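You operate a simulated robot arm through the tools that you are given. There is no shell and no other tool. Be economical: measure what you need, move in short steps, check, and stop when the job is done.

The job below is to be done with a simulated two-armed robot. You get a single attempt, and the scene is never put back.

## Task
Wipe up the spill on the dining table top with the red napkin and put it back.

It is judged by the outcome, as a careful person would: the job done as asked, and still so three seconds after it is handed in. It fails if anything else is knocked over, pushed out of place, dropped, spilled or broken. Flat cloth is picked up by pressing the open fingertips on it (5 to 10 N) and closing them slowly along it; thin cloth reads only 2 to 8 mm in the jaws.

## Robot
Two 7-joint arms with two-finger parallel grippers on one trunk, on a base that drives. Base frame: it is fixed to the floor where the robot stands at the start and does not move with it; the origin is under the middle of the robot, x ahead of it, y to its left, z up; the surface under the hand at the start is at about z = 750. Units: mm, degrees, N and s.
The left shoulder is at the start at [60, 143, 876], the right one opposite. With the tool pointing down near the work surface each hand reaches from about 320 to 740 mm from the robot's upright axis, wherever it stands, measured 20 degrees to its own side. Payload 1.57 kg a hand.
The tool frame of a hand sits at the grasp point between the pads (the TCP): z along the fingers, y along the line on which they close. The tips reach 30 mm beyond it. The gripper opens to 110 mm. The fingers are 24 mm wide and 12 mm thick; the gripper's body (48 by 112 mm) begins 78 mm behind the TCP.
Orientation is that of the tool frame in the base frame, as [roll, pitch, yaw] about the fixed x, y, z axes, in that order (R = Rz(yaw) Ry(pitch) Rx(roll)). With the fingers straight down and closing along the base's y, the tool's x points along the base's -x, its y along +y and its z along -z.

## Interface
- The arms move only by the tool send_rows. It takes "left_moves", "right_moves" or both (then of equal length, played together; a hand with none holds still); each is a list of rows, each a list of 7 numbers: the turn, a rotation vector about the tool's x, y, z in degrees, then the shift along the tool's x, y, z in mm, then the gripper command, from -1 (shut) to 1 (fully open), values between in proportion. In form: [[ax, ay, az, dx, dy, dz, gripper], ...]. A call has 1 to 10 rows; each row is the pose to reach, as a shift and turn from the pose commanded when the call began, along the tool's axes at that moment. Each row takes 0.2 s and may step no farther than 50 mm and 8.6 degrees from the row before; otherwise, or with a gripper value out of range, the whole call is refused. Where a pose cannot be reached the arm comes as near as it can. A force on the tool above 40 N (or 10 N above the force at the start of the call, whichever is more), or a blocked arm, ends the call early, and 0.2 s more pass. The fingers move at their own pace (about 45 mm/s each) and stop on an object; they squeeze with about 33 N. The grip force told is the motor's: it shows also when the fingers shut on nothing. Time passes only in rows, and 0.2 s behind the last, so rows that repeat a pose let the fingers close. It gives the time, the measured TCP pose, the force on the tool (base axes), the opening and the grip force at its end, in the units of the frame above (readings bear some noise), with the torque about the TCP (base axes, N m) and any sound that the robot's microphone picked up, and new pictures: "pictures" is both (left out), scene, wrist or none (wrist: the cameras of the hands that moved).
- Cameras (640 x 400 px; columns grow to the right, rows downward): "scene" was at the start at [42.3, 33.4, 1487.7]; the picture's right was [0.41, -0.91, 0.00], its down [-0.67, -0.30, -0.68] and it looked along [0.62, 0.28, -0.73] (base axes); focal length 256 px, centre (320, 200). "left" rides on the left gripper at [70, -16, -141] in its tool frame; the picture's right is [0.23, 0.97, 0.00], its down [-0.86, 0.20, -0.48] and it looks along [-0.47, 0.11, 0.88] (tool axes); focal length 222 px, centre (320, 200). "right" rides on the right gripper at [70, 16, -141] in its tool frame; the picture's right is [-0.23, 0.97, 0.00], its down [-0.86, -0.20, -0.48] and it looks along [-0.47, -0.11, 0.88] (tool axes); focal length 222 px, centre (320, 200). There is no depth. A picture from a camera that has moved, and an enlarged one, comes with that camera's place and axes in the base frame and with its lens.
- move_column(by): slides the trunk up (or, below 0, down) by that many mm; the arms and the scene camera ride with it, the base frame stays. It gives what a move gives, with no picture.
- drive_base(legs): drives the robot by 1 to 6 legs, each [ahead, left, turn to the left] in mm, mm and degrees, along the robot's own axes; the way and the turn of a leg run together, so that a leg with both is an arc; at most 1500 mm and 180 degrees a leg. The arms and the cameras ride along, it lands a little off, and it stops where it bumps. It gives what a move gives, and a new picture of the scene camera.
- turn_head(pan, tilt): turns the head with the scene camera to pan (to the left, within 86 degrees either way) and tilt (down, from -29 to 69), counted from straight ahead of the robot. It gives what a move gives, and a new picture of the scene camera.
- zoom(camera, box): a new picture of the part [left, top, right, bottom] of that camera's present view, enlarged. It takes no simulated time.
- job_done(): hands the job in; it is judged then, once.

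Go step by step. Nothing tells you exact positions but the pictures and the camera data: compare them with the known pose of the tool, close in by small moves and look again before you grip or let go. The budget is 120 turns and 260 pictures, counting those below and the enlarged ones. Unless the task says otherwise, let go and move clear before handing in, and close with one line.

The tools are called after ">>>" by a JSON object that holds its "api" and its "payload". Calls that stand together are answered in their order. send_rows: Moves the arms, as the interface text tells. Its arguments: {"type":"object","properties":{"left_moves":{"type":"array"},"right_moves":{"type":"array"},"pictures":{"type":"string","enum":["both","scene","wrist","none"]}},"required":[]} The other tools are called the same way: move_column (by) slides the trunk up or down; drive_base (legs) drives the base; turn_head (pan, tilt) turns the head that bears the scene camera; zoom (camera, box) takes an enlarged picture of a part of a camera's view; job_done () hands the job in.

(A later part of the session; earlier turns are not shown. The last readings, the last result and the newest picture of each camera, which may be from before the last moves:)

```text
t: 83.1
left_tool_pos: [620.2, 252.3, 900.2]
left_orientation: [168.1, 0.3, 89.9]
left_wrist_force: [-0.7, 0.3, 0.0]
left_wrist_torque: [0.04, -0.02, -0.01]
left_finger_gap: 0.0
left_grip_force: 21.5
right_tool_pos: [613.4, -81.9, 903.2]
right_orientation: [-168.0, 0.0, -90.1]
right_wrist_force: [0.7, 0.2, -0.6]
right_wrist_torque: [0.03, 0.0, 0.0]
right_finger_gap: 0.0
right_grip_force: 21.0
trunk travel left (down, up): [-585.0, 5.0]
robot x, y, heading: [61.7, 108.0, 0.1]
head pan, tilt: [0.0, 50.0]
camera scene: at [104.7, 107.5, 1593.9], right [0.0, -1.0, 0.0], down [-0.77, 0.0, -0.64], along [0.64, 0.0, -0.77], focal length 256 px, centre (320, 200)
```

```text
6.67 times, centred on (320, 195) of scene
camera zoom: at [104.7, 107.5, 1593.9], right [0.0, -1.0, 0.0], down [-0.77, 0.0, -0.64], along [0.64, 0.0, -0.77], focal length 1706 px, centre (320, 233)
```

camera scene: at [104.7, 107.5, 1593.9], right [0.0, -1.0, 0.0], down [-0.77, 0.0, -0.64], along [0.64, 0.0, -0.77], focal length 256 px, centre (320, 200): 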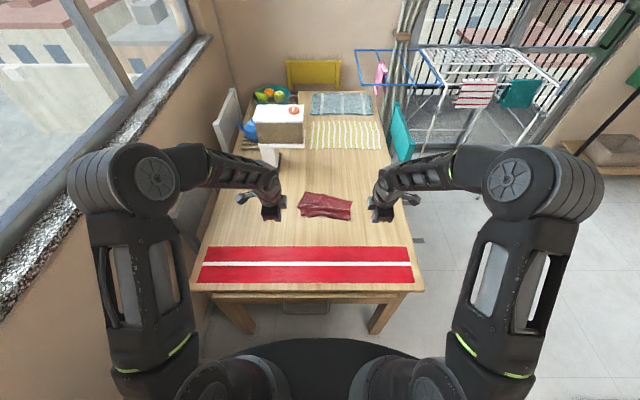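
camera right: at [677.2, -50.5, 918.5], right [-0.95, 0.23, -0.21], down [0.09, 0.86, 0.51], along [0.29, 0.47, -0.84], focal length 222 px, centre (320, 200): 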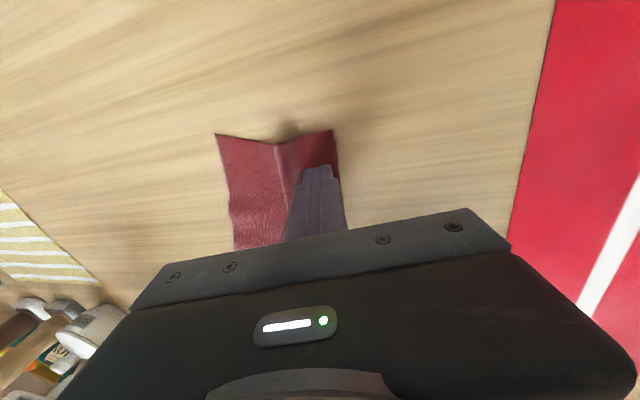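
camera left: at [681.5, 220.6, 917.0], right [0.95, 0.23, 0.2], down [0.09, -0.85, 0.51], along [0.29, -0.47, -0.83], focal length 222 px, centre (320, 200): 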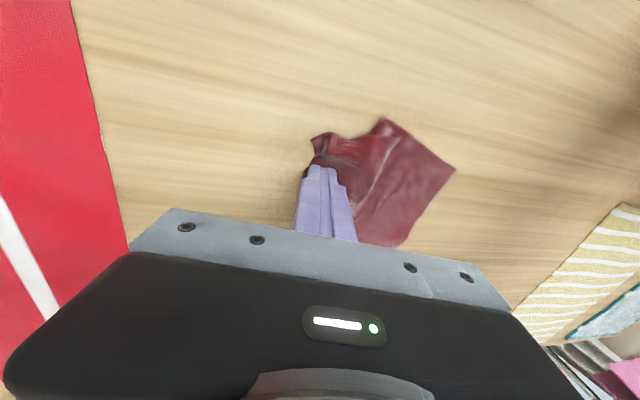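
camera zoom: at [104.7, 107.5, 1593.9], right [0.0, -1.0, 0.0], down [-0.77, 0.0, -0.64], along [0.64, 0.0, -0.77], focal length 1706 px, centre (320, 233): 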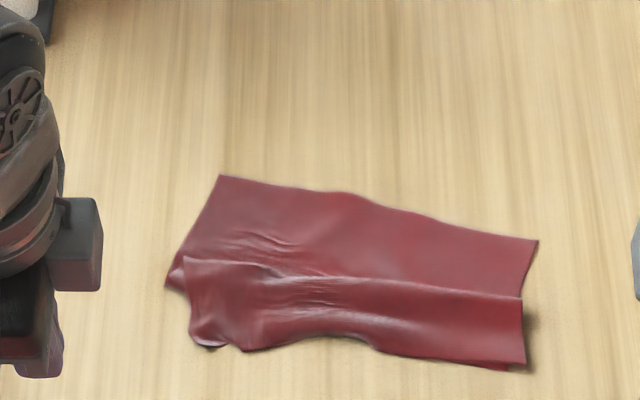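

The far edge is single-layered, from about (856, 174) to (800, −32), so it's the edge to grip. It lies beyond upright reach, so I'll press on the far part of the napkin and drag it nearer first.

>>> {"api": "send_rows", "payload": {"left_moves": [[-3, 0, 0, -20, 25.4, 15, -1], [-6, 0, 0, -41, 50.8, 30, -1], [-9, 0, 0, -61, 76.2, 55, -1], [-12, 0, 0, -81, 101.5, 85, -1], [-15, 0, 0, -102, 127, 117, -1], [-18, 0, 0, -122, 152.3, 148.9, -1]], "right_moves": [[2, 0, 0, -14, -20.5, 15, -1], [4, 0, 0, -27, -41, 30, -1], [6, 0, 0, -41, -61.5, 55, -1], [7, 0, 0, -55, -82, 85, -1], [8, 0, 0, -68, -102.6, 115, -1], [10, 0, 0, -82, -123.1, 144.2, -1]], "pictures": "wrist"}}

```text
t: 84.5
left_tool_pos: [802.7, 126.6, 785.8]
left_orientation: [150.0, 0.3, 90.0]
left_wrist_force: [-0.5, -0.6, -0.2]
left_wrist_torque: [-0.01, 0.01, 0.04]
left_finger_gap: 0.0
left_grip_force: 21.0
right_tool_pos: [767.0, -1.0, 784.1]
right_orientation: [-158.0, -0.1, -90.0]
right_wrist_force: [-0.3, 1.2, -0.2]
right_wrist_torque: [0.02, 0.03, -0.03]
right_finger_gap: 0.0
right_grip_force: 21.2
trunk travel left (down, up): [-585.0, 5.0]
robot x, y, heading: [60.9, 107.2, -0.2]
head pan, tilt: [0.0, 50.0]
camera right: at [699.6, -69.6, 910.2], right [-0.9, 0.23, -0.36], down [0.01, 0.86, 0.52], along [0.43, 0.47, -0.77], focal length 222 px, centre (320, 200)
camera left: at [716.8, 197.2, 900.3], right [0.84, 0.23, 0.48], down [-0.07, -0.85, 0.52], along [0.53, -0.47, -0.7], focal length 222 px, centre (320, 200)
```

right: 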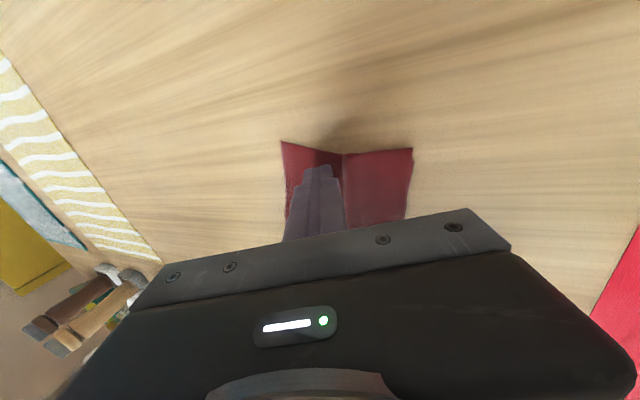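
left: 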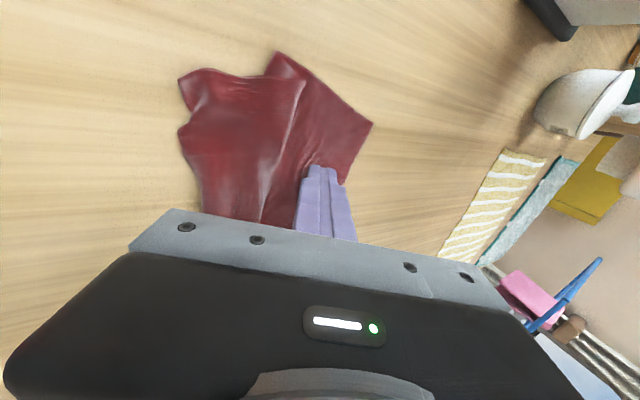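

>>> {"api": "send_rows", "payload": {"left_moves": [[0, 0, 0, 0, -2, 3.5, -1], [0, 0, 0, 0, -3.5, 6.1, -1]], "right_moves": [[0, 0, 0, 0, 1, 2.5, -1], [0, 0, 0, 0, 1.7, 4.2, -1]], "pictures": "none"}}

```text
t: 85.1
left_tool_pos: [802.4, 128.2, 781.9]
left_orientation: [149.9, 0.4, 89.8]
left_wrist_force: [-0.5, -0.1, 4.3]
left_wrist_torque: [0.01, -0.01, 0.0]
left_finger_gap: 0.2
left_grip_force: 21.1
right_tool_pos: [766.3, -0.1, 782.6]
right_orientation: [-157.8, 0.0, -90.0]
right_wrist_force: [0.5, -0.9, 5.9]
right_wrist_torque: [-0.07, -0.01, 0.04]
right_finger_gap: 0.0
right_grip_force: 21.5
trunk travel left (down, up): [-585.0, 5.0]
robot x, y, heading: [55.7, 109.3, -0.1]
head pan, tilt: [0.0, 50.0]
```

>>> {"api": "send_rows", "payload": {"left_moves": [[0, 0, 0, 0, -12.2, -6.3, -1], [0, 0, 0, 0, -24.1, -13.1, -1], [0, 0, 0, 0, -36, -20, -1], [0, 0, 0, 0, -47.9, -26.9, -1], [0, 0, 0, 0, -59.8, -33.8, -1], [0, 0, 0, 0, -71.7, -40.6, -1], [0, 0, 0, 0, -83.6, -47.5, -1], [0, 0, 0, 0, -95.6, -54.4, -1]], "right_moves": [[0, 0, 0, 0, 8.3, -2.7, -1], [0, 0, 0, 0, 16.4, -6, -1], [0, 0, 0, 0, 24.5, -9.3, -1], [0, 0, 0, 0, 32.6, -12.6, -1], [0, 0, 0, 0, 40.7, -15.9, -1], [0, 0, 0, 0, 48.8, -19.2, -1], [0, 0, 0, 0, 56.9, -22.4, -1], [0, 0, 0, 0, 65, -25.7, -1]], "pictures": "wrist"}}

>>> {"api": "zoom", "payload": {"camera": "scene", "box": [272, 175, 368, 235]}}

```text
t: 86.9
left_tool_pos: [690.7, 127.1, 781.6]
left_orientation: [149.8, 0.3, 89.8]
left_wrist_force: [2.8, 0.1, 18.5]
left_wrist_torque: [0.07, -0.19, -0.02]
left_finger_gap: 0.2
left_grip_force: 21.8
right_tool_pos: [694.2, 0.8, 782.9]
right_orientation: [-157.7, 0.0, -90.0]
right_wrist_force: [2.0, 0.2, 18.7]
right_wrist_torque: [-0.06, -0.11, -0.02]
right_finger_gap: 0.1
right_grip_force: 21.4
trunk travel left (down, up): [-585.0, 5.0]
robot x, y, heading: [59.8, 102.7, -0.1]
head pan, tilt: [0.0, 50.0]
camera right: at [626.7, -68.4, 908.1], right [-0.9, 0.23, -0.37], down [0.0, 0.86, 0.52], along [0.43, 0.47, -0.77], focal length 222 px, centre (320, 200)
camera left: at [605.0, 197.8, 895.6], right [0.84, 0.23, 0.49], down [-0.07, -0.85, 0.52], along [0.53, -0.47, -0.7], focal length 222 px, centre (320, 200)
```

right: 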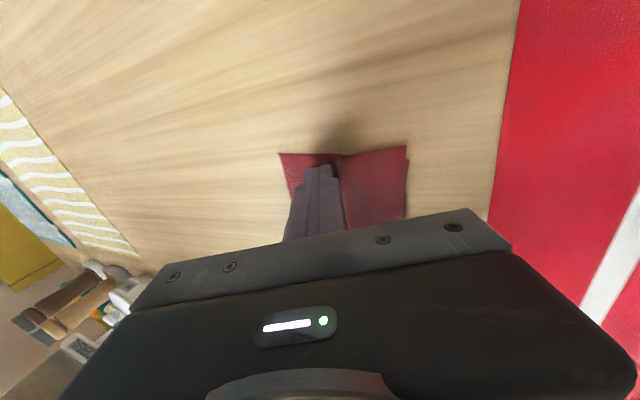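
left: 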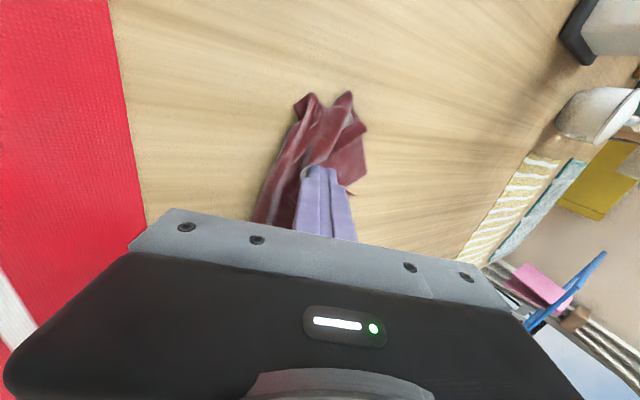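

```text
6.67 times, centred on (320, 205) of scene
camera zoom: at [103.9, 107.7, 1594.0], right [0.0, -1.0, 0.0], down [-0.76, 0.0, -0.64], along [0.64, 0.0, -0.76], focal length 1706 px, centre (320, 167)
```

zoom: 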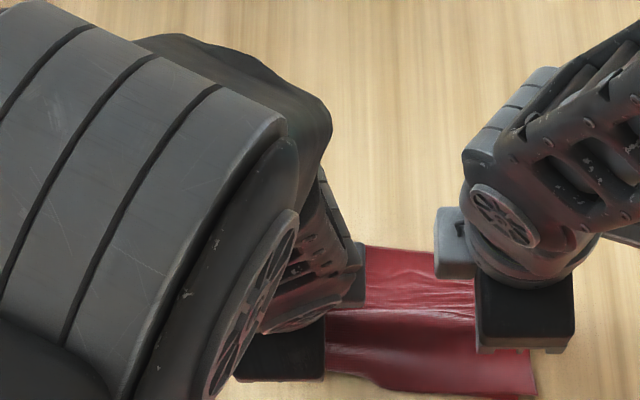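

Both parts moved nearer. I'll lift off and look at the napkin again.

>>> {"api": "send_rows", "payload": {"left_moves": [[6, 0, 0, 10, -10, -30, -1], [12, 0, 0, 40, -25, -60, -1], [18, 0, 0, 80, -45, -75, -1], [24, 0, 0, 110, -65, -90, -1], [30, 0, 0, 140, -65, -90, -1]], "right_moves": [[-5, 0, 0, 10, 10, -30, -1], [-10, 0, 0, 40, 25, -60, -1], [-15, 0, 0, 80, 45, -75, -1], [-20, 0, 0, 110, 55, -90, -1], [-22, 0, 0, 140, 55, -90, -1]], "pictures": "none"}}

>>> {"api": "zoom", "payload": {"camera": "scene", "box": [272, 185, 368, 245]}}

```text
t: 88.1
left_tool_pos: [591.7, 267.9, 825.3]
left_orientation: [-179.8, 0.4, 89.9]
left_wrist_force: [-0.4, -0.4, 0.4]
left_wrist_torque: [-0.05, 0.0, 0.02]
left_finger_gap: 0.3
left_grip_force: 21.5
right_tool_pos: [612.0, -139.7, 843.5]
right_orientation: [179.8, 0.0, -89.8]
right_wrist_force: [-0.1, 0.2, -0.4]
right_wrist_torque: [0.0, 0.0, 0.02]
right_finger_gap: 0.3
right_grip_force: 21.5
trunk travel left (down, up): [-585.0, 5.0]
robot x, y, heading: [62.0, 109.0, -0.2]
head pan, tilt: [0.0, 50.0]
```

```text
6.67 times, centred on (320, 215) of scene
camera zoom: at [108.0, 107.6, 1593.8], right [0.0, -1.0, 0.0], down [-0.77, 0.0, -0.64], along [0.64, 0.0, -0.77], focal length 1706 px, centre (320, 100)
```

zoom: 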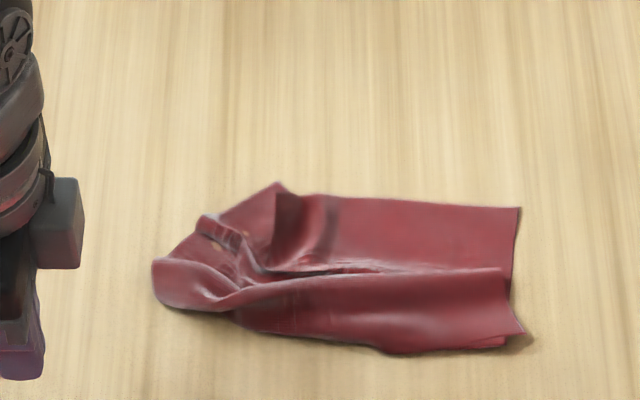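

The far edge now lies near x≈725–740 and is a clean single layer from y≈−14 to y≈100; the left corner is crumpled. I'll move upright hands with a small opening over that edge.

>>> {"api": "send_rows", "payload": {"left_moves": [[0, 0, 0, -20, 20, -30, -0.55], [0, 0, 0, -58, 45, -40, -0.55], [0, 0, 0, -96, 70, -40, -0.55], [0, 0, 0, -134, 95, -30, -0.55], [0, 0, 0, -173, 119, -15, -0.55], [0, 0, 0, -173, 119, 20, -0.55]], "right_moves": [[0, 0, 0, -20, -15, 0, -0.55], [0, 0, 0, -52, -35, 0, -0.55], [0, 0, 0, -83, -55, 0, -0.55], [0, 0, 0, -115, -75, 0, -0.55], [0, 0, 0, -145, -91, 10, -0.55], [0, 0, 0, -145, -91, 38, -0.55]], "pictures": "wrist"}}

>>> {"api": "zoom", "payload": {"camera": "left", "box": [220, 60, 460, 210]}}

>>> {"api": "zoom", "payload": {"camera": "right", "box": [180, 60, 420, 210]}}

```text
t: 89.5
left_tool_pos: [708.2, 95.9, 804.7]
left_orientation: [-179.9, 0.2, 89.8]
left_wrist_force: [0.5, 1.9, 1.4]
left_wrist_torque: [-0.11, -0.03, -0.01]
left_finger_gap: 25.0
left_grip_force: 0.1
right_tool_pos: [701.8, 5.6, 805.4]
right_orientation: [180.0, 0.1, -90.0]
right_wrist_force: [0.0, -1.3, -1.1]
right_wrist_torque: [0.09, 0.04, -0.01]
right_finger_gap: 24.6
right_grip_force: 0.0
trunk travel left (down, up): [-585.0, 5.0]
robot x, y, heading: [63.8, 108.2, 0.0]
head pan, tilt: [0.0, 50.0]
camera right: at [686.4, -63.2, 947.6], right [-0.97, 0.23, 0.0], down [0.2, 0.86, 0.48], along [0.11, 0.46, -0.88], focal length 222 px, centre (320, 200)
camera left: at [691.6, 165.4, 946.2], right [0.97, 0.23, 0.0], down [0.2, -0.85, 0.48], along [0.11, -0.47, -0.88], focal length 222 px, centre (320, 200)
```

right: 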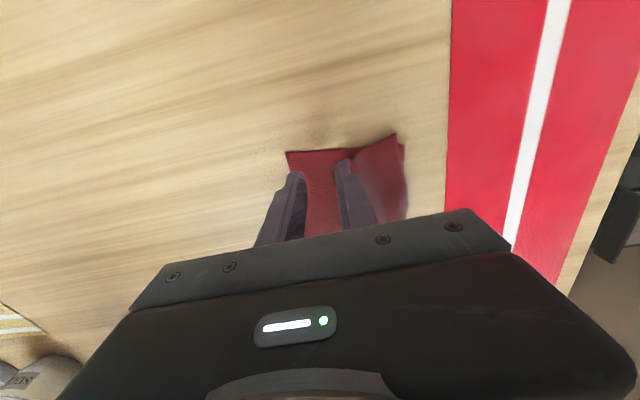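
left: 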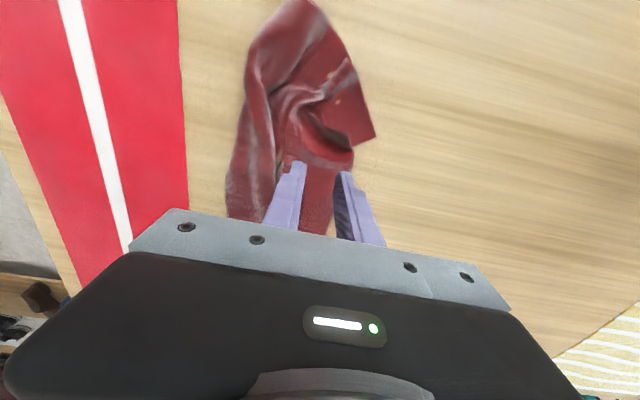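

```text
2.67 times, centred on (340, 135) of left
camera zoom: at [691.6, 165.4, 946.2], right [0.97, 0.23, 0.0], down [0.2, -0.85, 0.48], along [0.11, -0.47, -0.88], focal length 592 px, centre (267, 373)
```

zoom: 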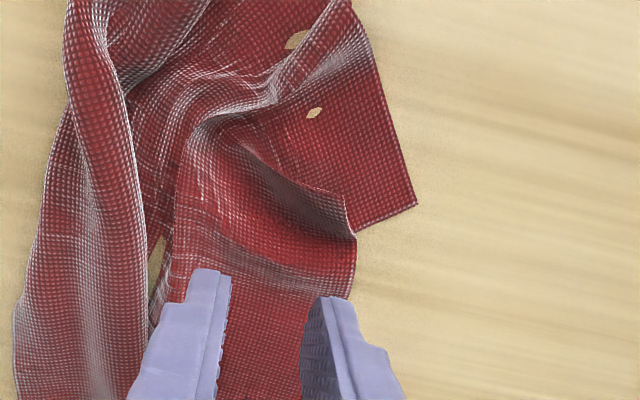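

```text
2.67 times, centred on (300, 135) of right
camera zoom: at [686.4, -63.2, 947.6], right [-0.97, 0.23, 0.0], down [0.2, 0.86, 0.48], along [0.11, 0.46, -0.88], focal length 592 px, centre (373, 373)
```

zoom: 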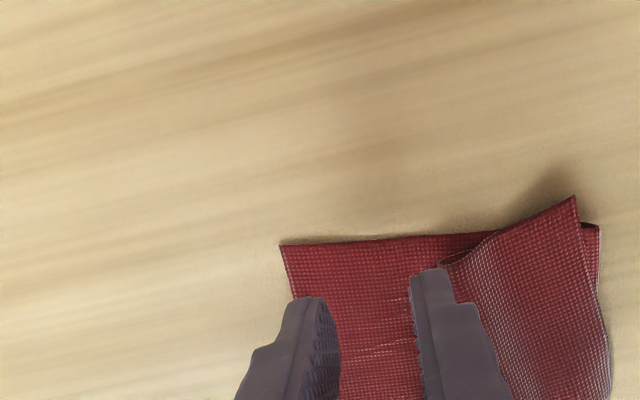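

I can now see the far-left corner itself, lying flat at about (749, 133). I'll move the left hand to just inside that corner and bring both hands down to the cloth.

>>> {"api": "send_rows", "payload": {"left_moves": [[0, 0, 0, 0, 0, -25, -0.55], [0, 0, 0, 25, 6, -25, -0.55], [0, 0, 0, 49, 12, -25, -0.55], [0, 0, 0, 49, 12, 0, -0.55], [0, 0, 0, 49, 12, 14, -0.55]], "right_moves": [[0, 0, 0, 0, 0, 0, -0.55], [0, 0, 0, 0, 0, 5, -0.55], [0, 0, 0, 0, 0, 10, -0.55], [0, 0, 0, 0, 0, 14, -0.55], [0, 0, 0, 0, 0, 18, -0.55]], "pictures": "wrist"}}

>>> {"api": "zoom", "payload": {"camera": "left", "box": [220, 60, 460, 210]}}

```text
t: 90.7
left_tool_pos: [719.4, 144.3, 791.2]
left_orientation: [180.0, 0.3, 89.9]
left_wrist_force: [0.4, -0.7, 0.7]
left_wrist_torque: [-0.03, -0.05, 0.01]
left_finger_gap: 24.8
left_grip_force: 0.0
right_tool_pos: [703.0, 5.6, 787.6]
right_orientation: [180.0, 0.0, -90.1]
right_wrist_force: [0.1, -0.3, 0.3]
right_wrist_torque: [-0.02, 0.02, 0.0]
right_finger_gap: 24.9
right_grip_force: 0.2
trunk travel left (down, up): [-585.0, 5.0]
robot x, y, heading: [61.8, 105.9, 0.1]
head pan, tilt: [0.0, 50.0]
camera right: at [686.1, -63.4, 929.5], right [-0.97, 0.23, 0.0], down [0.2, 0.86, 0.48], along [0.11, 0.47, -0.88], focal length 222 px, centre (320, 200)
camera left: at [704.1, 214.0, 932.6], right [0.97, 0.23, 0.0], down [0.2, -0.85, 0.48], along [0.11, -0.47, -0.88], focal length 222 px, centre (320, 200)
```

right: 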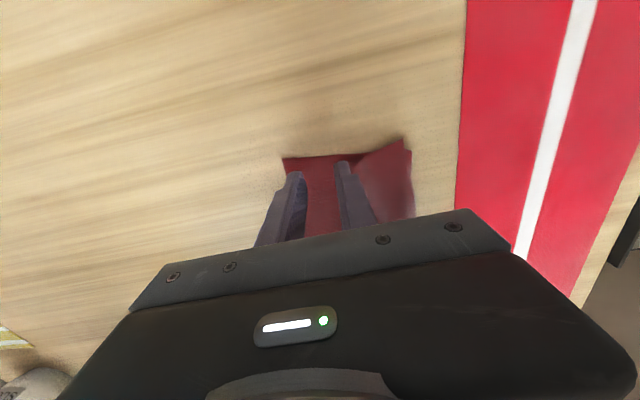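
left: 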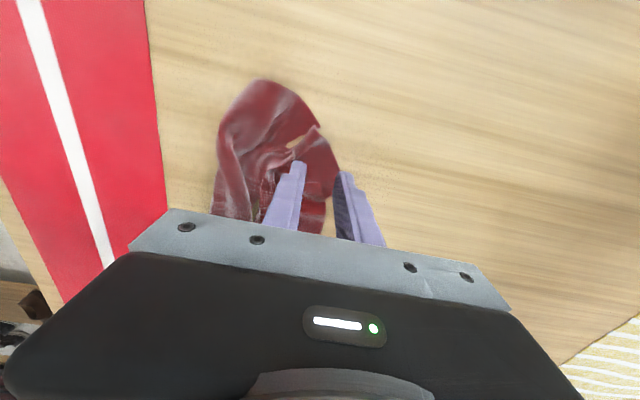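

```text
2.67 times, centred on (340, 135) of left
camera zoom: at [704.1, 214.0, 932.6], right [0.97, 0.23, 0.0], down [0.2, -0.85, 0.48], along [0.11, -0.47, -0.88], focal length 592 px, centre (267, 373)
```

zoom: 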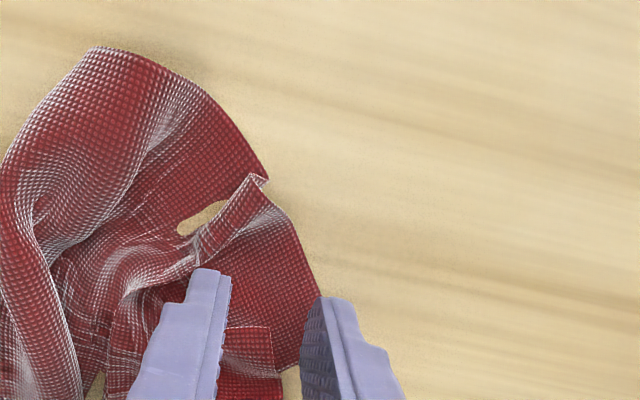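

>>> {"api": "send_rows", "payload": {"left_moves": [[0, 0, 0, -8, -7, 0, -0.55], [0, 0, 0, -8, -7, 5, -0.55], [0, 0, 0, -8, -7, 9, -0.55]], "right_moves": [[0, 0, 0, 0, 0, 3, -0.55], [0, 0, 0, 0, 0, 5, -0.55], [0, 0, 0, 0, 0, 6.8, -0.55]], "pictures": "none"}}

>>> {"api": "zoom", "payload": {"camera": "left", "box": [220, 60, 460, 210]}}

```text
t: 91.5
left_tool_pos: [713.7, 135.4, 782.3]
left_orientation: [179.9, 0.3, 89.9]
left_wrist_force: [-0.2, 0.0, 0.5]
left_wrist_torque: [0.0, 0.01, -0.01]
left_finger_gap: 24.8
left_grip_force: 0.1
right_tool_pos: [701.6, 5.2, 781.2]
right_orientation: [-179.9, 0.0, -90.0]
right_wrist_force: [-0.4, -0.2, 6.4]
right_wrist_torque: [-0.02, 0.17, 0.02]
right_finger_gap: 25.0
right_grip_force: 0.2
trunk travel left (down, up): [-585.0, 5.0]
robot x, y, heading: [58.7, 106.2, 0.0]
head pan, tilt: [0.0, 50.0]
```

```text
2.67 times, centred on (340, 135) of left
camera zoom: at [697.1, 206.1, 923.6], right [0.97, 0.23, 0.0], down [0.2, -0.85, 0.48], along [0.11, -0.47, -0.88], focal length 592 px, centre (267, 373)
```

zoom: 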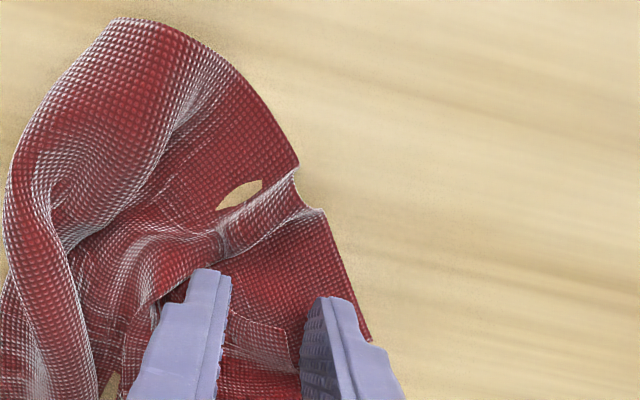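

Both fingers of each hand are on the cloth. I'll press the left slightly more and close both slowly.

>>> {"api": "send_rows", "payload": {"left_moves": [[0, 0, 0, 0, 0, 2.2, -0.55], [0, 0, 0, 0, 0, 2.2, -0.6], [0, 0, 0, 0, 0, 2.2, -0.66], [0, 0, 0, 0, 0, 2.2, -0.72], [0, 0, 0, 0, 0, 2.2, -0.78], [0, 0, 0, 0, 0, 2.2, -0.84], [0, 0, 0, 0, 0, 2.2, -0.9], [0, 0, 0, 0, 0, 2, -1], [0, 0, 0, 0, 0, 2, -1], [0, 0, 0, 0, 0, 2, -1]], "right_moves": [[0, 0, 0, 0, 0, 0, -0.55], [0, 0, 0, 0, 0, 0, -0.6], [0, 0, 0, 0, 0, 0, -0.66], [0, 0, 0, 0, 0, 0, -0.72], [0, 0, 0, 0, 0, 0, -0.78], [0, 0, 0, 0, 0, 0, -0.84], [0, 0, 0, 0, 0, 0, -0.9], [0, 0, 0, 0, 0, 0, -1], [0, 0, 0, 0, 0, 0, -1], [0, 0, 0, 0, 0, 0, -1]], "pictures": "wrist"}}

```text
t: 93.7
left_tool_pos: [714.6, 136.0, 781.5]
left_orientation: [179.9, 0.3, 89.9]
left_wrist_force: [0.5, -1.1, 12.2]
left_wrist_torque: [-0.03, 0.02, 0.06]
left_finger_gap: 2.0
left_grip_force: 23.6
right_tool_pos: [701.2, 5.8, 782.1]
right_orientation: [180.0, 0.0, -90.0]
right_wrist_force: [-1.8, -0.3, 6.7]
right_wrist_torque: [0.0, 0.14, 0.02]
right_finger_gap: 0.0
right_grip_force: 21.2
trunk travel left (down, up): [-585.0, 5.0]
robot x, y, heading: [54.6, 105.6, -0.2]
head pan, tilt: [0.0, 50.0]
camera right: at [685.0, -63.3, 923.7], right [-0.97, 0.23, 0.0], down [0.2, 0.86, 0.48], along [0.11, 0.47, -0.88], focal length 222 px, centre (320, 200)
camera left: at [696.4, 206.2, 922.4], right [0.97, 0.23, 0.0], down [0.2, -0.85, 0.48], along [0.11, -0.47, -0.88], focal length 222 px, centre (320, 200)
```

right: 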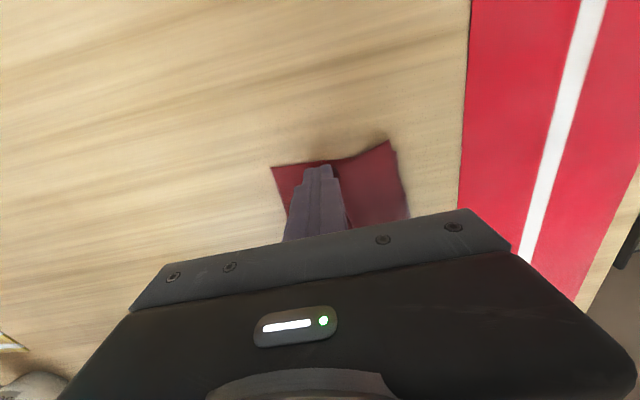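
left: 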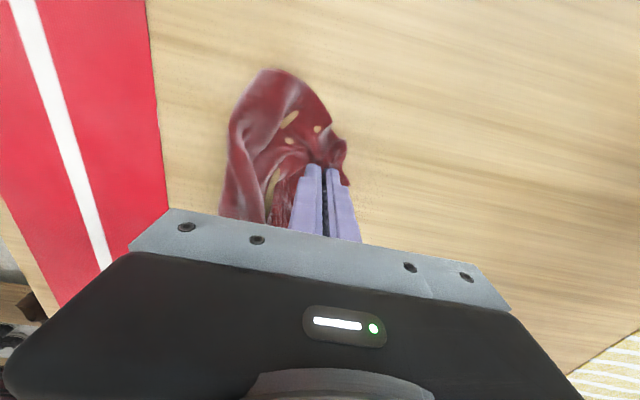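

The left hand holds its corner (2 mm), but the right slipped off. I'll reopen the right a bit wider, press harder and close again.

>>> {"api": "send_rows", "payload": {"right_moves": [[0, 0, 0, 0, 0, -12, -0.6], [0, 0, 0, 0, -3, -12, -0.36], [0, 0, 0, 0, -3, -12, -0.36], [0, 0, 0, 0, -3, -3, -0.36], [0, 0, 0, 0, -3, 0.6, -0.36], [0, 0, 0, 0, -3, 0.6, -0.36]], "pictures": "none"}}

>>> {"api": "send_rows", "payload": {"right_moves": [[0, 0, 0, 0, 0, 0, -0.42], [0, 0, 0, 0, 0, 0, -0.48], [0, 0, 0, 0, 0, 0, -0.54], [0, 0, 0, 0, 0, 0, -0.6], [0, 0, 0, 0, 0, 0, -0.67], [0, 0, 0, 0, 0, 0, -0.74], [0, 0, 0, 0, 0, 0, -0.81], [0, 0, 0, 0, 0, 0, -0.9], [0, 0, 0, 0, 0, 0, -1], [0, 0, 0, 0, 0, 0, -1]], "pictures": "wrist"}}

```text
t: 95.1
left_tool_pos: [713.3, 135.6, 782.7]
left_orientation: [179.9, 0.3, 89.9]
left_wrist_force: [2.0, -1.6, 12.4]
left_wrist_torque: [-0.04, 0.01, 0.03]
left_finger_gap: 2.1
left_grip_force: 23.5
right_tool_pos: [705.0, 5.6, 781.9]
right_orientation: [-179.8, 0.1, -90.0]
right_wrist_force: [-1.5, -0.6, 11.4]
right_wrist_torque: [0.0, 0.28, -0.01]
right_finger_gap: 35.1
right_grip_force: 0.1
trunk travel left (down, up): [-585.0, 5.0]
robot x, y, heading: [60.3, 103.5, 0.1]
head pan, tilt: [0.0, 50.0]
```

```text
t: 97.3
left_tool_pos: [712.7, 137.4, 780.8]
left_orientation: [179.9, 0.2, 89.9]
left_wrist_force: [0.9, -0.7, 3.9]
left_wrist_torque: [0.01, 0.02, 0.02]
left_finger_gap: 2.0
left_grip_force: 22.9
right_tool_pos: [703.6, 4.9, 781.4]
right_orientation: [180.0, -0.1, -90.1]
right_wrist_force: [-5.7, 0.4, 24.1]
right_wrist_torque: [0.04, 0.32, 0.06]
right_finger_gap: 0.0
right_grip_force: 20.9
trunk travel left (down, up): [-585.0, 5.0]
robot x, y, heading: [62.8, 107.3, -0.4]
head pan, tilt: [0.0, 50.0]
camera right: at [687.7, -63.1, 923.9], right [-0.97, 0.23, 0.0], down [0.2, 0.86, 0.48], along [0.11, 0.47, -0.88], focal length 222 px, centre (320, 200)
```

right: 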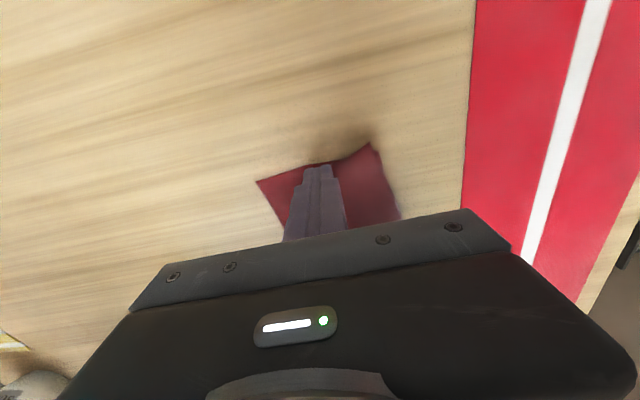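

The near finger was riding on the doubled layer. I'll move the right hand 18 mm ahead and slightly inward, onto the single layer, and try again.

>>> {"api": "send_rows", "payload": {"right_moves": [[0, 0, 0, 0, 0, -15, -0.8], [0, 0, 0, -11, -18, -15, -0.36], [0, 0, 0, -11, -18, -15, -0.36], [0, 0, 0, -11, -18, -15, -0.36], [0, 0, 0, -11, -18, -5, -0.36], [0, 0, 0, -11, -18, -0.5, -0.36], [0, 0, 0, -11, -18, -0.5, -0.36]], "pictures": "wrist"}}

```text
t: 98.9
left_tool_pos: [715.3, 135.8, 781.3]
left_orientation: [179.9, 0.3, 89.9]
left_wrist_force: [2.3, 0.0, 12.2]
left_wrist_torque: [-0.05, 0.03, 0.03]
left_finger_gap: 1.7
left_grip_force: 23.5
right_tool_pos: [722.1, 16.3, 782.6]
right_orientation: [180.0, 0.0, -90.1]
right_wrist_force: [-0.9, 0.0, 8.4]
right_wrist_torque: [-0.08, 0.29, -0.01]
right_finger_gap: 36.1
right_grip_force: 0.7
trunk travel left (down, up): [-585.0, 5.0]
robot x, y, heading: [59.4, 105.6, 0.1]
head pan, tilt: [0.0, 50.0]
camera right: at [706.4, -52.2, 924.1], right [-0.97, 0.23, 0.0], down [0.2, 0.86, 0.48], along [0.11, 0.47, -0.88], focal length 222 px, centre (320, 200)
```

right: 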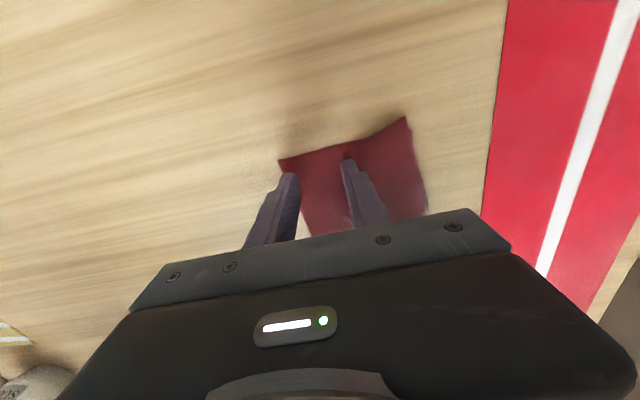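

The near finger carries nearly all the load. I'll tilt the hand 2° so the far finger presses too, shift slightly back, and press again.

>>> {"api": "send_rows", "payload": {"right_moves": [[0, 0, 0, 0, 0, -6, -0.4], [-2, 0, 0, 0, 5, -6, -0.42], [-2, 0, 0, 0, 5, -2, -0.42], [-2, 0, 0, 0, 5, 0.3, -0.42], [-2, 0, 0, 0, 5, 0.3, -0.42]], "pictures": "none"}}

```text
t: 100.1
left_tool_pos: [714.5, 135.4, 780.9]
left_orientation: [179.9, 0.2, 89.9]
left_wrist_force: [3.9, 0.0, 13.3]
left_wrist_torque: [-0.06, -0.03, -0.02]
left_finger_gap: 2.2
left_grip_force: 23.7
right_tool_pos: [716.7, 16.9, 782.7]
right_orientation: [178.2, 0.0, -89.9]
right_wrist_force: [-1.6, -0.2, 8.6]
right_wrist_torque: [0.0, -0.15, 0.0]
right_finger_gap: 30.5
right_grip_force: 0.1
trunk travel left (down, up): [-585.0, 5.0]
robot x, y, heading: [59.6, 106.2, 0.0]
head pan, tilt: [0.0, 50.0]
```

>>> {"api": "send_rows", "payload": {"right_moves": [[0, 0, 0, 0, 0, 0.3, -0.46], [0.3, 0, 0, 0, 0, 0.3, -0.5], [0.5, 0, 0, 0, 0, 0.3, -0.55], [0.5, 0, 0, 0, 0, 0.3, -0.6], [0.5, 0, 0, 0, 0, 0.3, -0.66], [0.5, 0, 0, 0, 0, 0.3, -0.72], [0.5, 0, 0, 0, 0, 0.3, -0.79], [0.5, 0, 0, 0, 0, 0.3, -0.87], [0.5, 0, 0, 0, 0, 0.3, -1], [0.5, 0, 0, 0, 0, 0.3, -1]], "pictures": "wrist"}}

```text
t: 102.3
left_tool_pos: [713.8, 136.5, 781.4]
left_orientation: [-179.9, 0.3, 89.9]
left_wrist_force: [0.8, 0.1, 8.7]
left_wrist_torque: [-0.05, 0.0, -0.01]
left_finger_gap: 1.9
left_grip_force: 23.7
right_tool_pos: [717.7, 15.9, 781.8]
right_orientation: [178.6, -0.1, -90.0]
right_wrist_force: [-0.3, -0.2, 19.8]
right_wrist_torque: [-0.18, 0.19, 0.01]
right_finger_gap: 2.0
right_grip_force: 23.5
trunk travel left (down, up): [-585.0, 5.0]
robot x, y, heading: [56.2, 106.8, 0.2]
head pan, tilt: [0.0, 50.0]
camera right: at [704.5, -52.4, 924.1], right [-0.97, 0.23, 0.02], down [0.21, 0.86, 0.47], along [0.09, 0.47, -0.88], focal length 222 px, centre (320, 200)
```

right: 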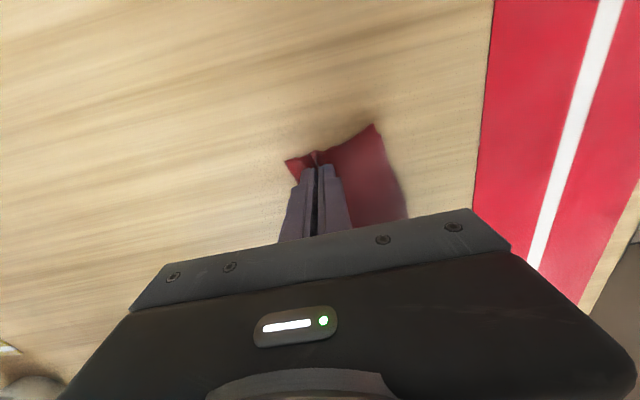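

Both hands now hold the edge near its corners (2 mm each). I'll lift both and spread them apart gently.

>>> {"api": "send_rows", "payload": {"left_moves": [[0, 0, 0, 0, 0, -15, -1], [0, 0, 0, 3, 0, -35, -1], [0, 0, 0, 8, -5, -60, -1], [0, 0, 0, 13, -15, -85, -1], [0, 0, 0, 18, -25, -110, -1], [0, 0, 0, 22, -30, -135, -1], [0, 0, 0, 25, -30, -160, -1], [0, 0, 0, 25, -30, -190, -1]], "right_moves": [[0, 0, 0, 0, 0, -15, -1], [0, 0, 0, 3, 0, -35, -1], [0, 0, 0, 8, 5, -60, -1], [0, 0, 0, 13, 15, -85, -1], [0, 0, 0, 18, 25, -110, -1], [0, 0, 0, 22, 32, -135, -1], [0, 0, 0, 25, 34, -160, -1], [0, 0, 0, 25, 34, -190, -1]]}}

>>> {"api": "zoom", "payload": {"camera": "scene", "box": [250, 160, 394, 250]}}

```text
t: 104.1
left_tool_pos: [682.9, 160.4, 971.3]
left_orientation: [180.0, 0.5, 89.9]
left_wrist_force: [0.4, -20.3, 0.2]
left_wrist_torque: [-0.55, -0.05, 0.05]
left_finger_gap: 1.9
left_grip_force: 23.5
right_tool_pos: [688.9, -7.3, 972.1]
right_orientation: [178.5, 0.2, -89.9]
right_wrist_force: [-2.0, 21.3, 1.8]
right_wrist_torque: [0.66, -0.01, 0.0]
right_finger_gap: 1.4
right_grip_force: 23.6
trunk travel left (down, up): [-585.0, 5.0]
robot x, y, heading: [59.1, 106.7, 0.1]
head pan, tilt: [0.0, 50.0]
camera scene: at [106.3, 107.5, 1593.8], right [0.0, -1.0, 0.0], down [-0.77, 0.0, -0.64], along [0.64, 0.0, -0.77], focal length 256 px, centre (320, 200)
camera right: at [676.9, -75.9, 1113.7], right [-0.97, 0.23, 0.03], down [0.21, 0.85, 0.48], along [0.08, 0.47, -0.88], focal length 222 px, centre (320, 200)
camera left: at [666.3, 230.7, 1112.4], right [0.97, 0.22, 0.0], down [0.2, -0.85, 0.49], along [0.11, -0.47, -0.87], focal length 222 px, centre (320, 200)
```

scene: 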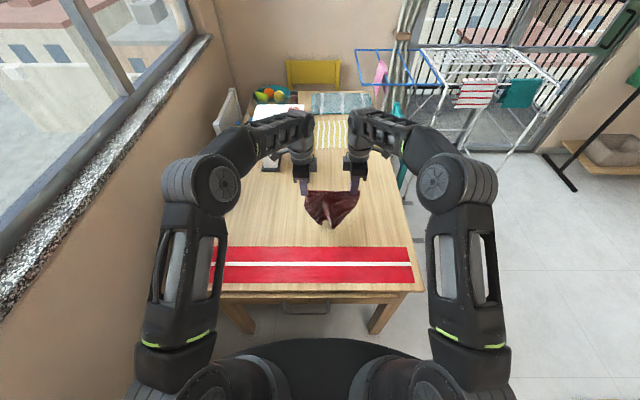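
right: 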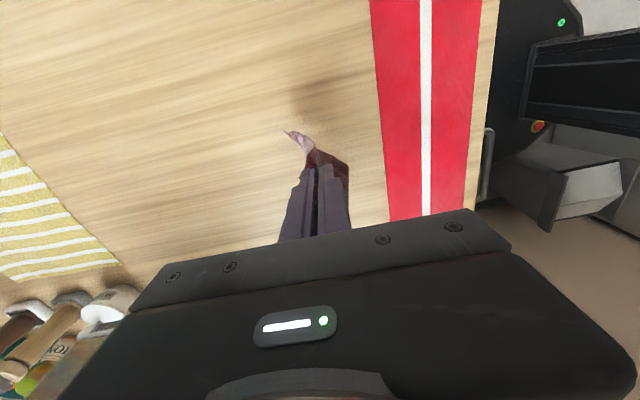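
left: 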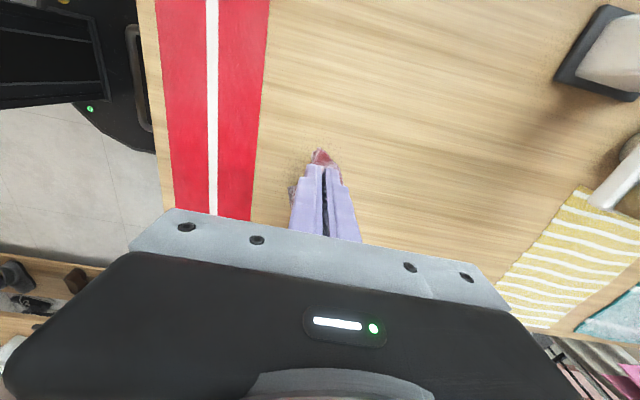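

```text
4.44 times, centred on (322, 205) of scene
camera zoom: at [106.3, 107.5, 1593.8], right [0.0, -1.0, 0.0], down [-0.77, 0.0, -0.64], along [0.64, 0.0, -0.77], focal length 1137 px, centre (311, 178)
```

zoom: 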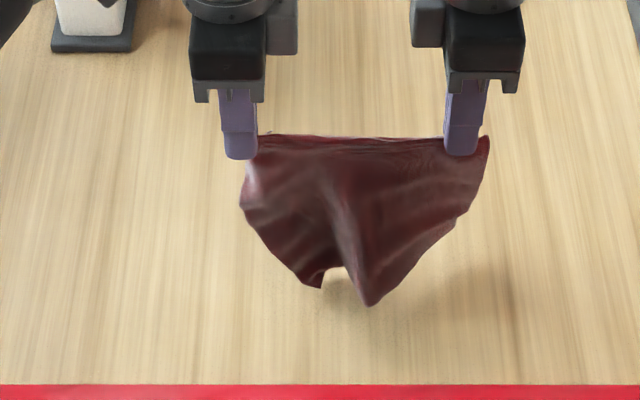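

The held edge is taut (20 N), so I'll ease it by 8 mm. Then I'll shake gently to let the cloth unfurl, and look.

>>> {"api": "send_rows", "payload": {"left_moves": [[0, 0, 0, -4, 0, 0, -1], [0, 0, 0, -4, 25, 0, -1], [0, 0, 0, -4, -25, 0, -1], [0, 0, 0, -4, 20, 0, -1], [0, 0, 0, -4, -20, 0, -1], [0, 0, 0, -4, 0, 0, -1], [0, 0, 0, -4, 0, 0, -1], [0, 0, 0, -4, 0, 0, -1]], "right_moves": [[0, 0, 0, -4, 0, 0, -1], [0, 0, 0, -4, -25, 0, -1], [0, 0, 0, -4, 25, 0, -1], [0, 0, 0, -4, -20, 0, -1], [0, 0, 0, -4, 20, 0, -1], [0, 0, 0, -4, 0, 0, -1], [0, 0, 0, -4, 0, 0, -1], [0, 0, 0, -4, 0, 0, -1]], "pictures": "none"}}

>>> {"api": "zoom", "payload": {"camera": "scene", "box": [250, 160, 394, 250]}}

```text
t: 105.9
left_tool_pos: [686.4, 158.7, 969.7]
left_orientation: [-179.9, 0.4, 90.0]
left_wrist_force: [1.3, -9.9, -0.9]
left_wrist_torque: [-0.28, 0.03, 0.02]
left_finger_gap: 1.9
left_grip_force: 23.8
right_tool_pos: [689.4, -4.8, 970.8]
right_orientation: [178.4, 0.0, -90.0]
right_wrist_force: [0.8, 10.1, -0.7]
right_wrist_torque: [0.25, 0.04, -0.01]
right_finger_gap: 1.9
right_grip_force: 23.3
trunk travel left (down, up): [-585.0, 5.0]
robot x, y, heading: [62.0, 108.7, 0.0]
head pan, tilt: [0.0, 50.0]
```

```text
4.44 times, centred on (322, 205) of scene
camera zoom: at [109.4, 107.4, 1593.7], right [0.0, -1.0, 0.0], down [-0.77, 0.0, -0.64], along [0.64, 0.0, -0.77], focal length 1137 px, centre (311, 178)
```

zoom: 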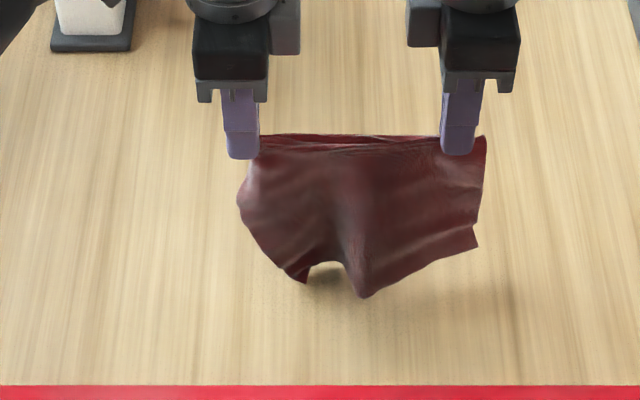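

Shaking helps. I'll ease a little more and shake again.

>>> {"api": "send_rows", "payload": {"left_moves": [[0, 0, 0, -3, 0, -15, -1], [0, 0, 0, -3, 35, -30, -1], [0, 0, 0, -3, 0, 0, -1], [0, 0, 0, -3, -35, -20, -1], [0, 0, 0, -3, 5, -20, -1], [0, 0, 0, -3, 35, 0, -1], [0, 0, 0, -3, -10, -20, -1], [0, 0, 0, -3, 0, 0, -1], [0, 0, 0, -3, 0, 0, -1], [0, 0, 0, -3, 0, 0, -1]], "right_moves": [[0, 0, 0, -3, 0, -15, -1], [0, 0, 0, -3, -35, -30, -1], [0, 0, 0, -3, 0, 0, -1], [0, 0, 0, -3, 35, -20, -1], [0, 0, 0, -3, -5, -20, -1], [0, 0, 0, -3, -35, 0, -1], [0, 0, 0, -3, 10, -20, -1], [0, 0, 0, -3, 0, 0, -1], [0, 0, 0, -3, 0, 0, -1], [0, 0, 0, -3, 0, 0, -1]], "pictures": "none"}}

>>> {"api": "zoom", "payload": {"camera": "scene", "box": [250, 160, 394, 250]}}

```text
t: 108.1
left_tool_pos: [685.6, 156.2, 969.4]
left_orientation: [-179.9, 0.3, 89.9]
left_wrist_force: [-0.5, -3.8, -0.4]
left_wrist_torque: [-0.09, 0.02, -0.01]
left_finger_gap: 1.9
left_grip_force: 23.6
right_tool_pos: [690.0, -0.7, 969.6]
right_orientation: [178.4, 0.0, -90.0]
right_wrist_force: [-0.6, 2.6, -0.5]
right_wrist_torque: [0.11, 0.02, 0.01]
right_finger_gap: 1.8
right_grip_force: 23.4
right hand out of reach, approached as far as the arm can: row 2
trunk travel left (down, up): [-585.0, 5.0]
robot x, y, heading: [57.5, 108.1, 0.1]
head pan, tilt: [0.0, 50.0]
```

```text
4.44 times, centred on (322, 205) of scene
camera zoom: at [109.0, 107.4, 1593.7], right [0.0, -1.0, 0.0], down [-0.77, 0.0, -0.64], along [0.64, 0.0, -0.77], focal length 1137 px, centre (311, 178)
```

zoom: 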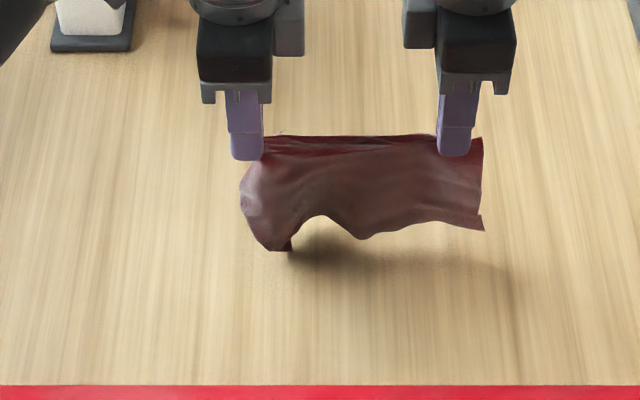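

>>> {"api": "send_rows", "payload": {"left_moves": [[0, 0, 0, 0, 0, 0, -1], [0, 0, 0, 0, 0, 0, -1], [0, 0, 0, 0, 0, 0, -1], [0, 0, 0, 0, 0, 0, -1], [0, 0, 0, 0, 0, 0, -1]], "pictures": "none"}}

>>> {"api": "zoom", "payload": {"camera": "scene", "box": [250, 160, 394, 250]}}

>>> {"api": "zoom", "payload": {"camera": "left", "box": [200, 60, 440, 210]}}

```text
t: 109.3
left_tool_pos: [684.5, 156.6, 969.7]
left_orientation: [-179.9, 0.3, 89.9]
left_wrist_force: [0.6, -3.3, -0.5]
left_wrist_torque: [-0.07, -0.03, 0.03]
left_finger_gap: 1.9
left_grip_force: 23.6
right_tool_pos: [689.7, -1.6, 969.6]
right_orientation: [178.5, -0.1, -90.0]
right_wrist_force: [-0.3, 3.0, 0.5]
right_wrist_torque: [0.11, 0.01, -0.04]
right_finger_gap: 1.7
right_grip_force: 23.2
trunk travel left (down, up): [-585.0, 5.0]
robot x, y, heading: [62.1, 106.6, -0.0]
head pan, tilt: [0.0, 50.0]
```

```text
4.44 times, centred on (322, 205) of scene
camera zoom: at [107.3, 107.5, 1593.8], right [0.0, -1.0, 0.0], down [-0.77, 0.0, -0.64], along [0.64, 0.0, -0.77], focal length 1137 px, centre (311, 178)
```

zoom: 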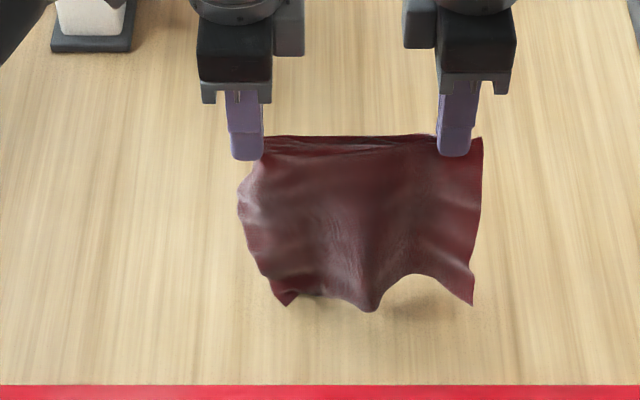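

```text
2.67 times, centred on (320, 135) of left
camera zoom: at [667.0, 225.6, 1111.0], right [0.97, 0.23, 0.0], down [0.2, -0.85, 0.48], along [0.11, -0.47, -0.88], focal length 592 px, centre (320, 373)
```

zoom: 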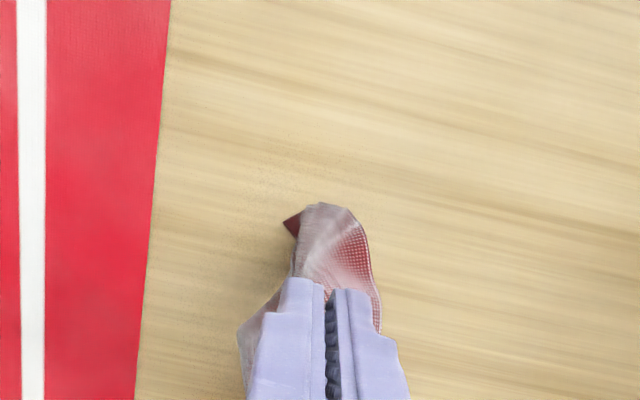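

The napkin now hangs open as a full sheet. I'll repeat the laying motion: tilt the fingers forward, carry it over the far edge, then lower and draw back.

>>> {"api": "send_rows", "payload": {"left_moves": [[-8.5, 0, 0, 2, 0, -6, -1], [-17, 0, 0, 4, 0, -12, -1], [-25.5, 0, 0, 6, 0, -18, -1], [-34, 0, 0, 8, 0, -20, -1], [-42.5, 0, 0, 10, 0, -20, -1]], "right_moves": [[8.5, 0, 0, -2, 0, -6, -1], [17, 0, 0, -4, 0, -12, -1], [25.5, 0, 0, -6, 0, -18, -1], [34, 0, 0, -8, 0, -20, -1], [42.5, 0, 0, -10, 0, -20, -1]], "pictures": "none"}}

>>> {"api": "send_rows", "payload": {"left_moves": [[0, 0, 0, 0, 20, 18.3, -1], [0, 0, 0, 0, 42, 38.5, -1], [0, 0, 0, 0, 64, 58.7, -1], [0, 0, 0, 0, 86, 78.9, -1], [0, 0, 0, 0, 108, 99, -1], [0, 0, 0, 0, 130, 119.2, -1], [0, 0, 0, 0, 149, 136.7, -1], [0, 0, 0, 0, 149, 136.7, -1], [0, 0, 0, 0, 149, 136.7, -1], [0, 0, 0, 0, 149, 136.7, -1]], "right_moves": [[0, 0, 0, 0, -20, 18.3, -1], [0, 0, 0, 0, -42, 38.5, -1], [0, 0, 0, 0, -64, 58.7, -1], [0, 0, 0, 0, -86, 78.9, -1], [0, 0, 0, 0, -108, 99, -1], [0, 0, 0, 0, -130, 119.2, -1], [0, 0, 0, 0, -147, 132, -1], [0, 0, 0, 0, -147, 132, -1], [0, 0, 0, 0, -147, 132, -1], [0, 0, 0, 0, -147, 132, -1]], "pictures": "wrist"}}

>>> {"api": "zoom", "payload": {"camera": "scene", "box": [250, 125, 394, 215]}}

```text
t: 110.5
left_tool_pos: [682.8, 164.7, 991.0]
left_orientation: [137.5, 0.4, 89.7]
left_wrist_force: [0.9, -2.3, 0.5]
left_wrist_torque: [-0.01, 0.02, 0.03]
left_finger_gap: 1.8
left_grip_force: 23.5
right_tool_pos: [687.2, 9.4, 991.4]
right_orientation: [-139.0, 0.0, -89.9]
right_wrist_force: [-0.6, 2.1, 0.8]
right_wrist_torque: [0.05, 0.02, 0.06]
right_finger_gap: 1.9
right_grip_force: 24.0
trunk travel left (down, up): [-585.0, 5.0]
robot x, y, heading: [59.0, 104.4, 0.2]
head pan, tilt: [0.0, 50.0]
```

```text
t: 112.7
left_tool_pos: [886.1, 164.7, 989.9]
left_orientation: [137.6, 0.2, 89.9]
left_wrist_force: [-0.2, -3.5, -1.3]
left_wrist_torque: [-0.03, 0.02, -0.05]
left_finger_gap: 2.0
left_grip_force: 23.7
right_tool_pos: [887.0, 8.7, 988.2]
right_orientation: [-139.0, -0.1, -90.0]
right_wrist_force: [1.0, 3.1, 0.5]
right_wrist_torque: [0.06, 0.01, 0.07]
right_finger_gap: 1.7
right_grip_force: 24.4
trunk travel left (down, up): [-585.0, 5.0]
robot x, y, heading: [62.9, 105.4, 0.2]
head pan, tilt: [0.0, 50.0]
camera right: at [781.6, -60.3, 1084.3], right [-0.74, 0.23, -0.64], down [-0.16, 0.86, 0.49], along [0.66, 0.47, -0.59], focal length 222 px, centre (320, 200)
camera left: at [777.9, 235.0, 1082.3], right [0.72, 0.23, 0.66], down [-0.18, -0.85, 0.49], along [0.67, -0.47, -0.57], focal length 222 px, centre (320, 200)
```

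right: 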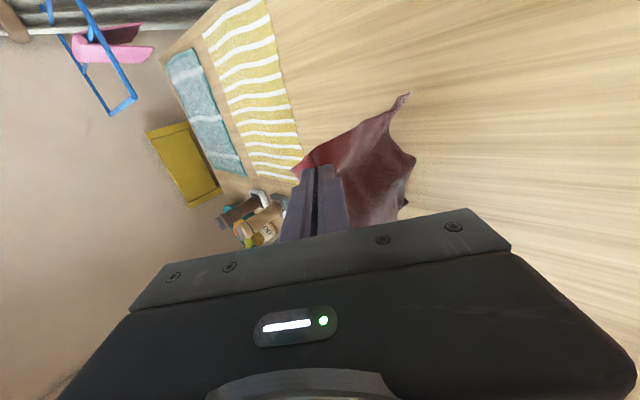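
left: 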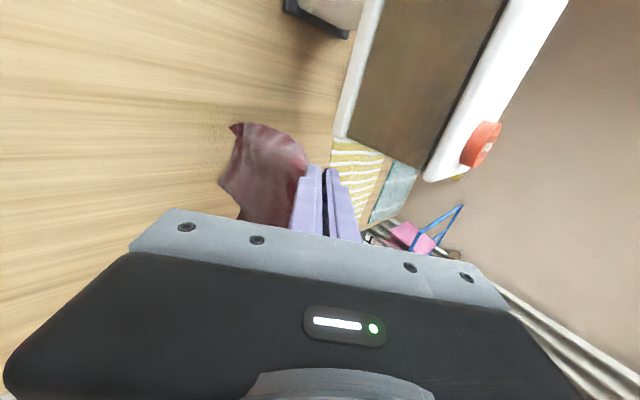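

```text
4.44 times, centred on (322, 170) of scene
camera zoom: at [106.9, 107.5, 1593.8], right [0.0, -1.0, 0.0], down [-0.77, 0.0, -0.64], along [0.64, 0.0, -0.77], focal length 1137 px, centre (311, 333)
```

zoom: 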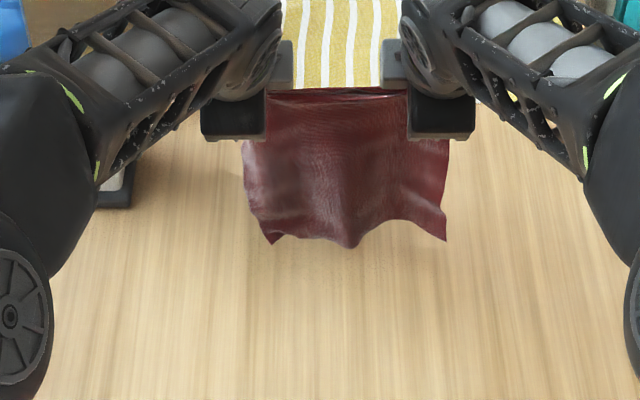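

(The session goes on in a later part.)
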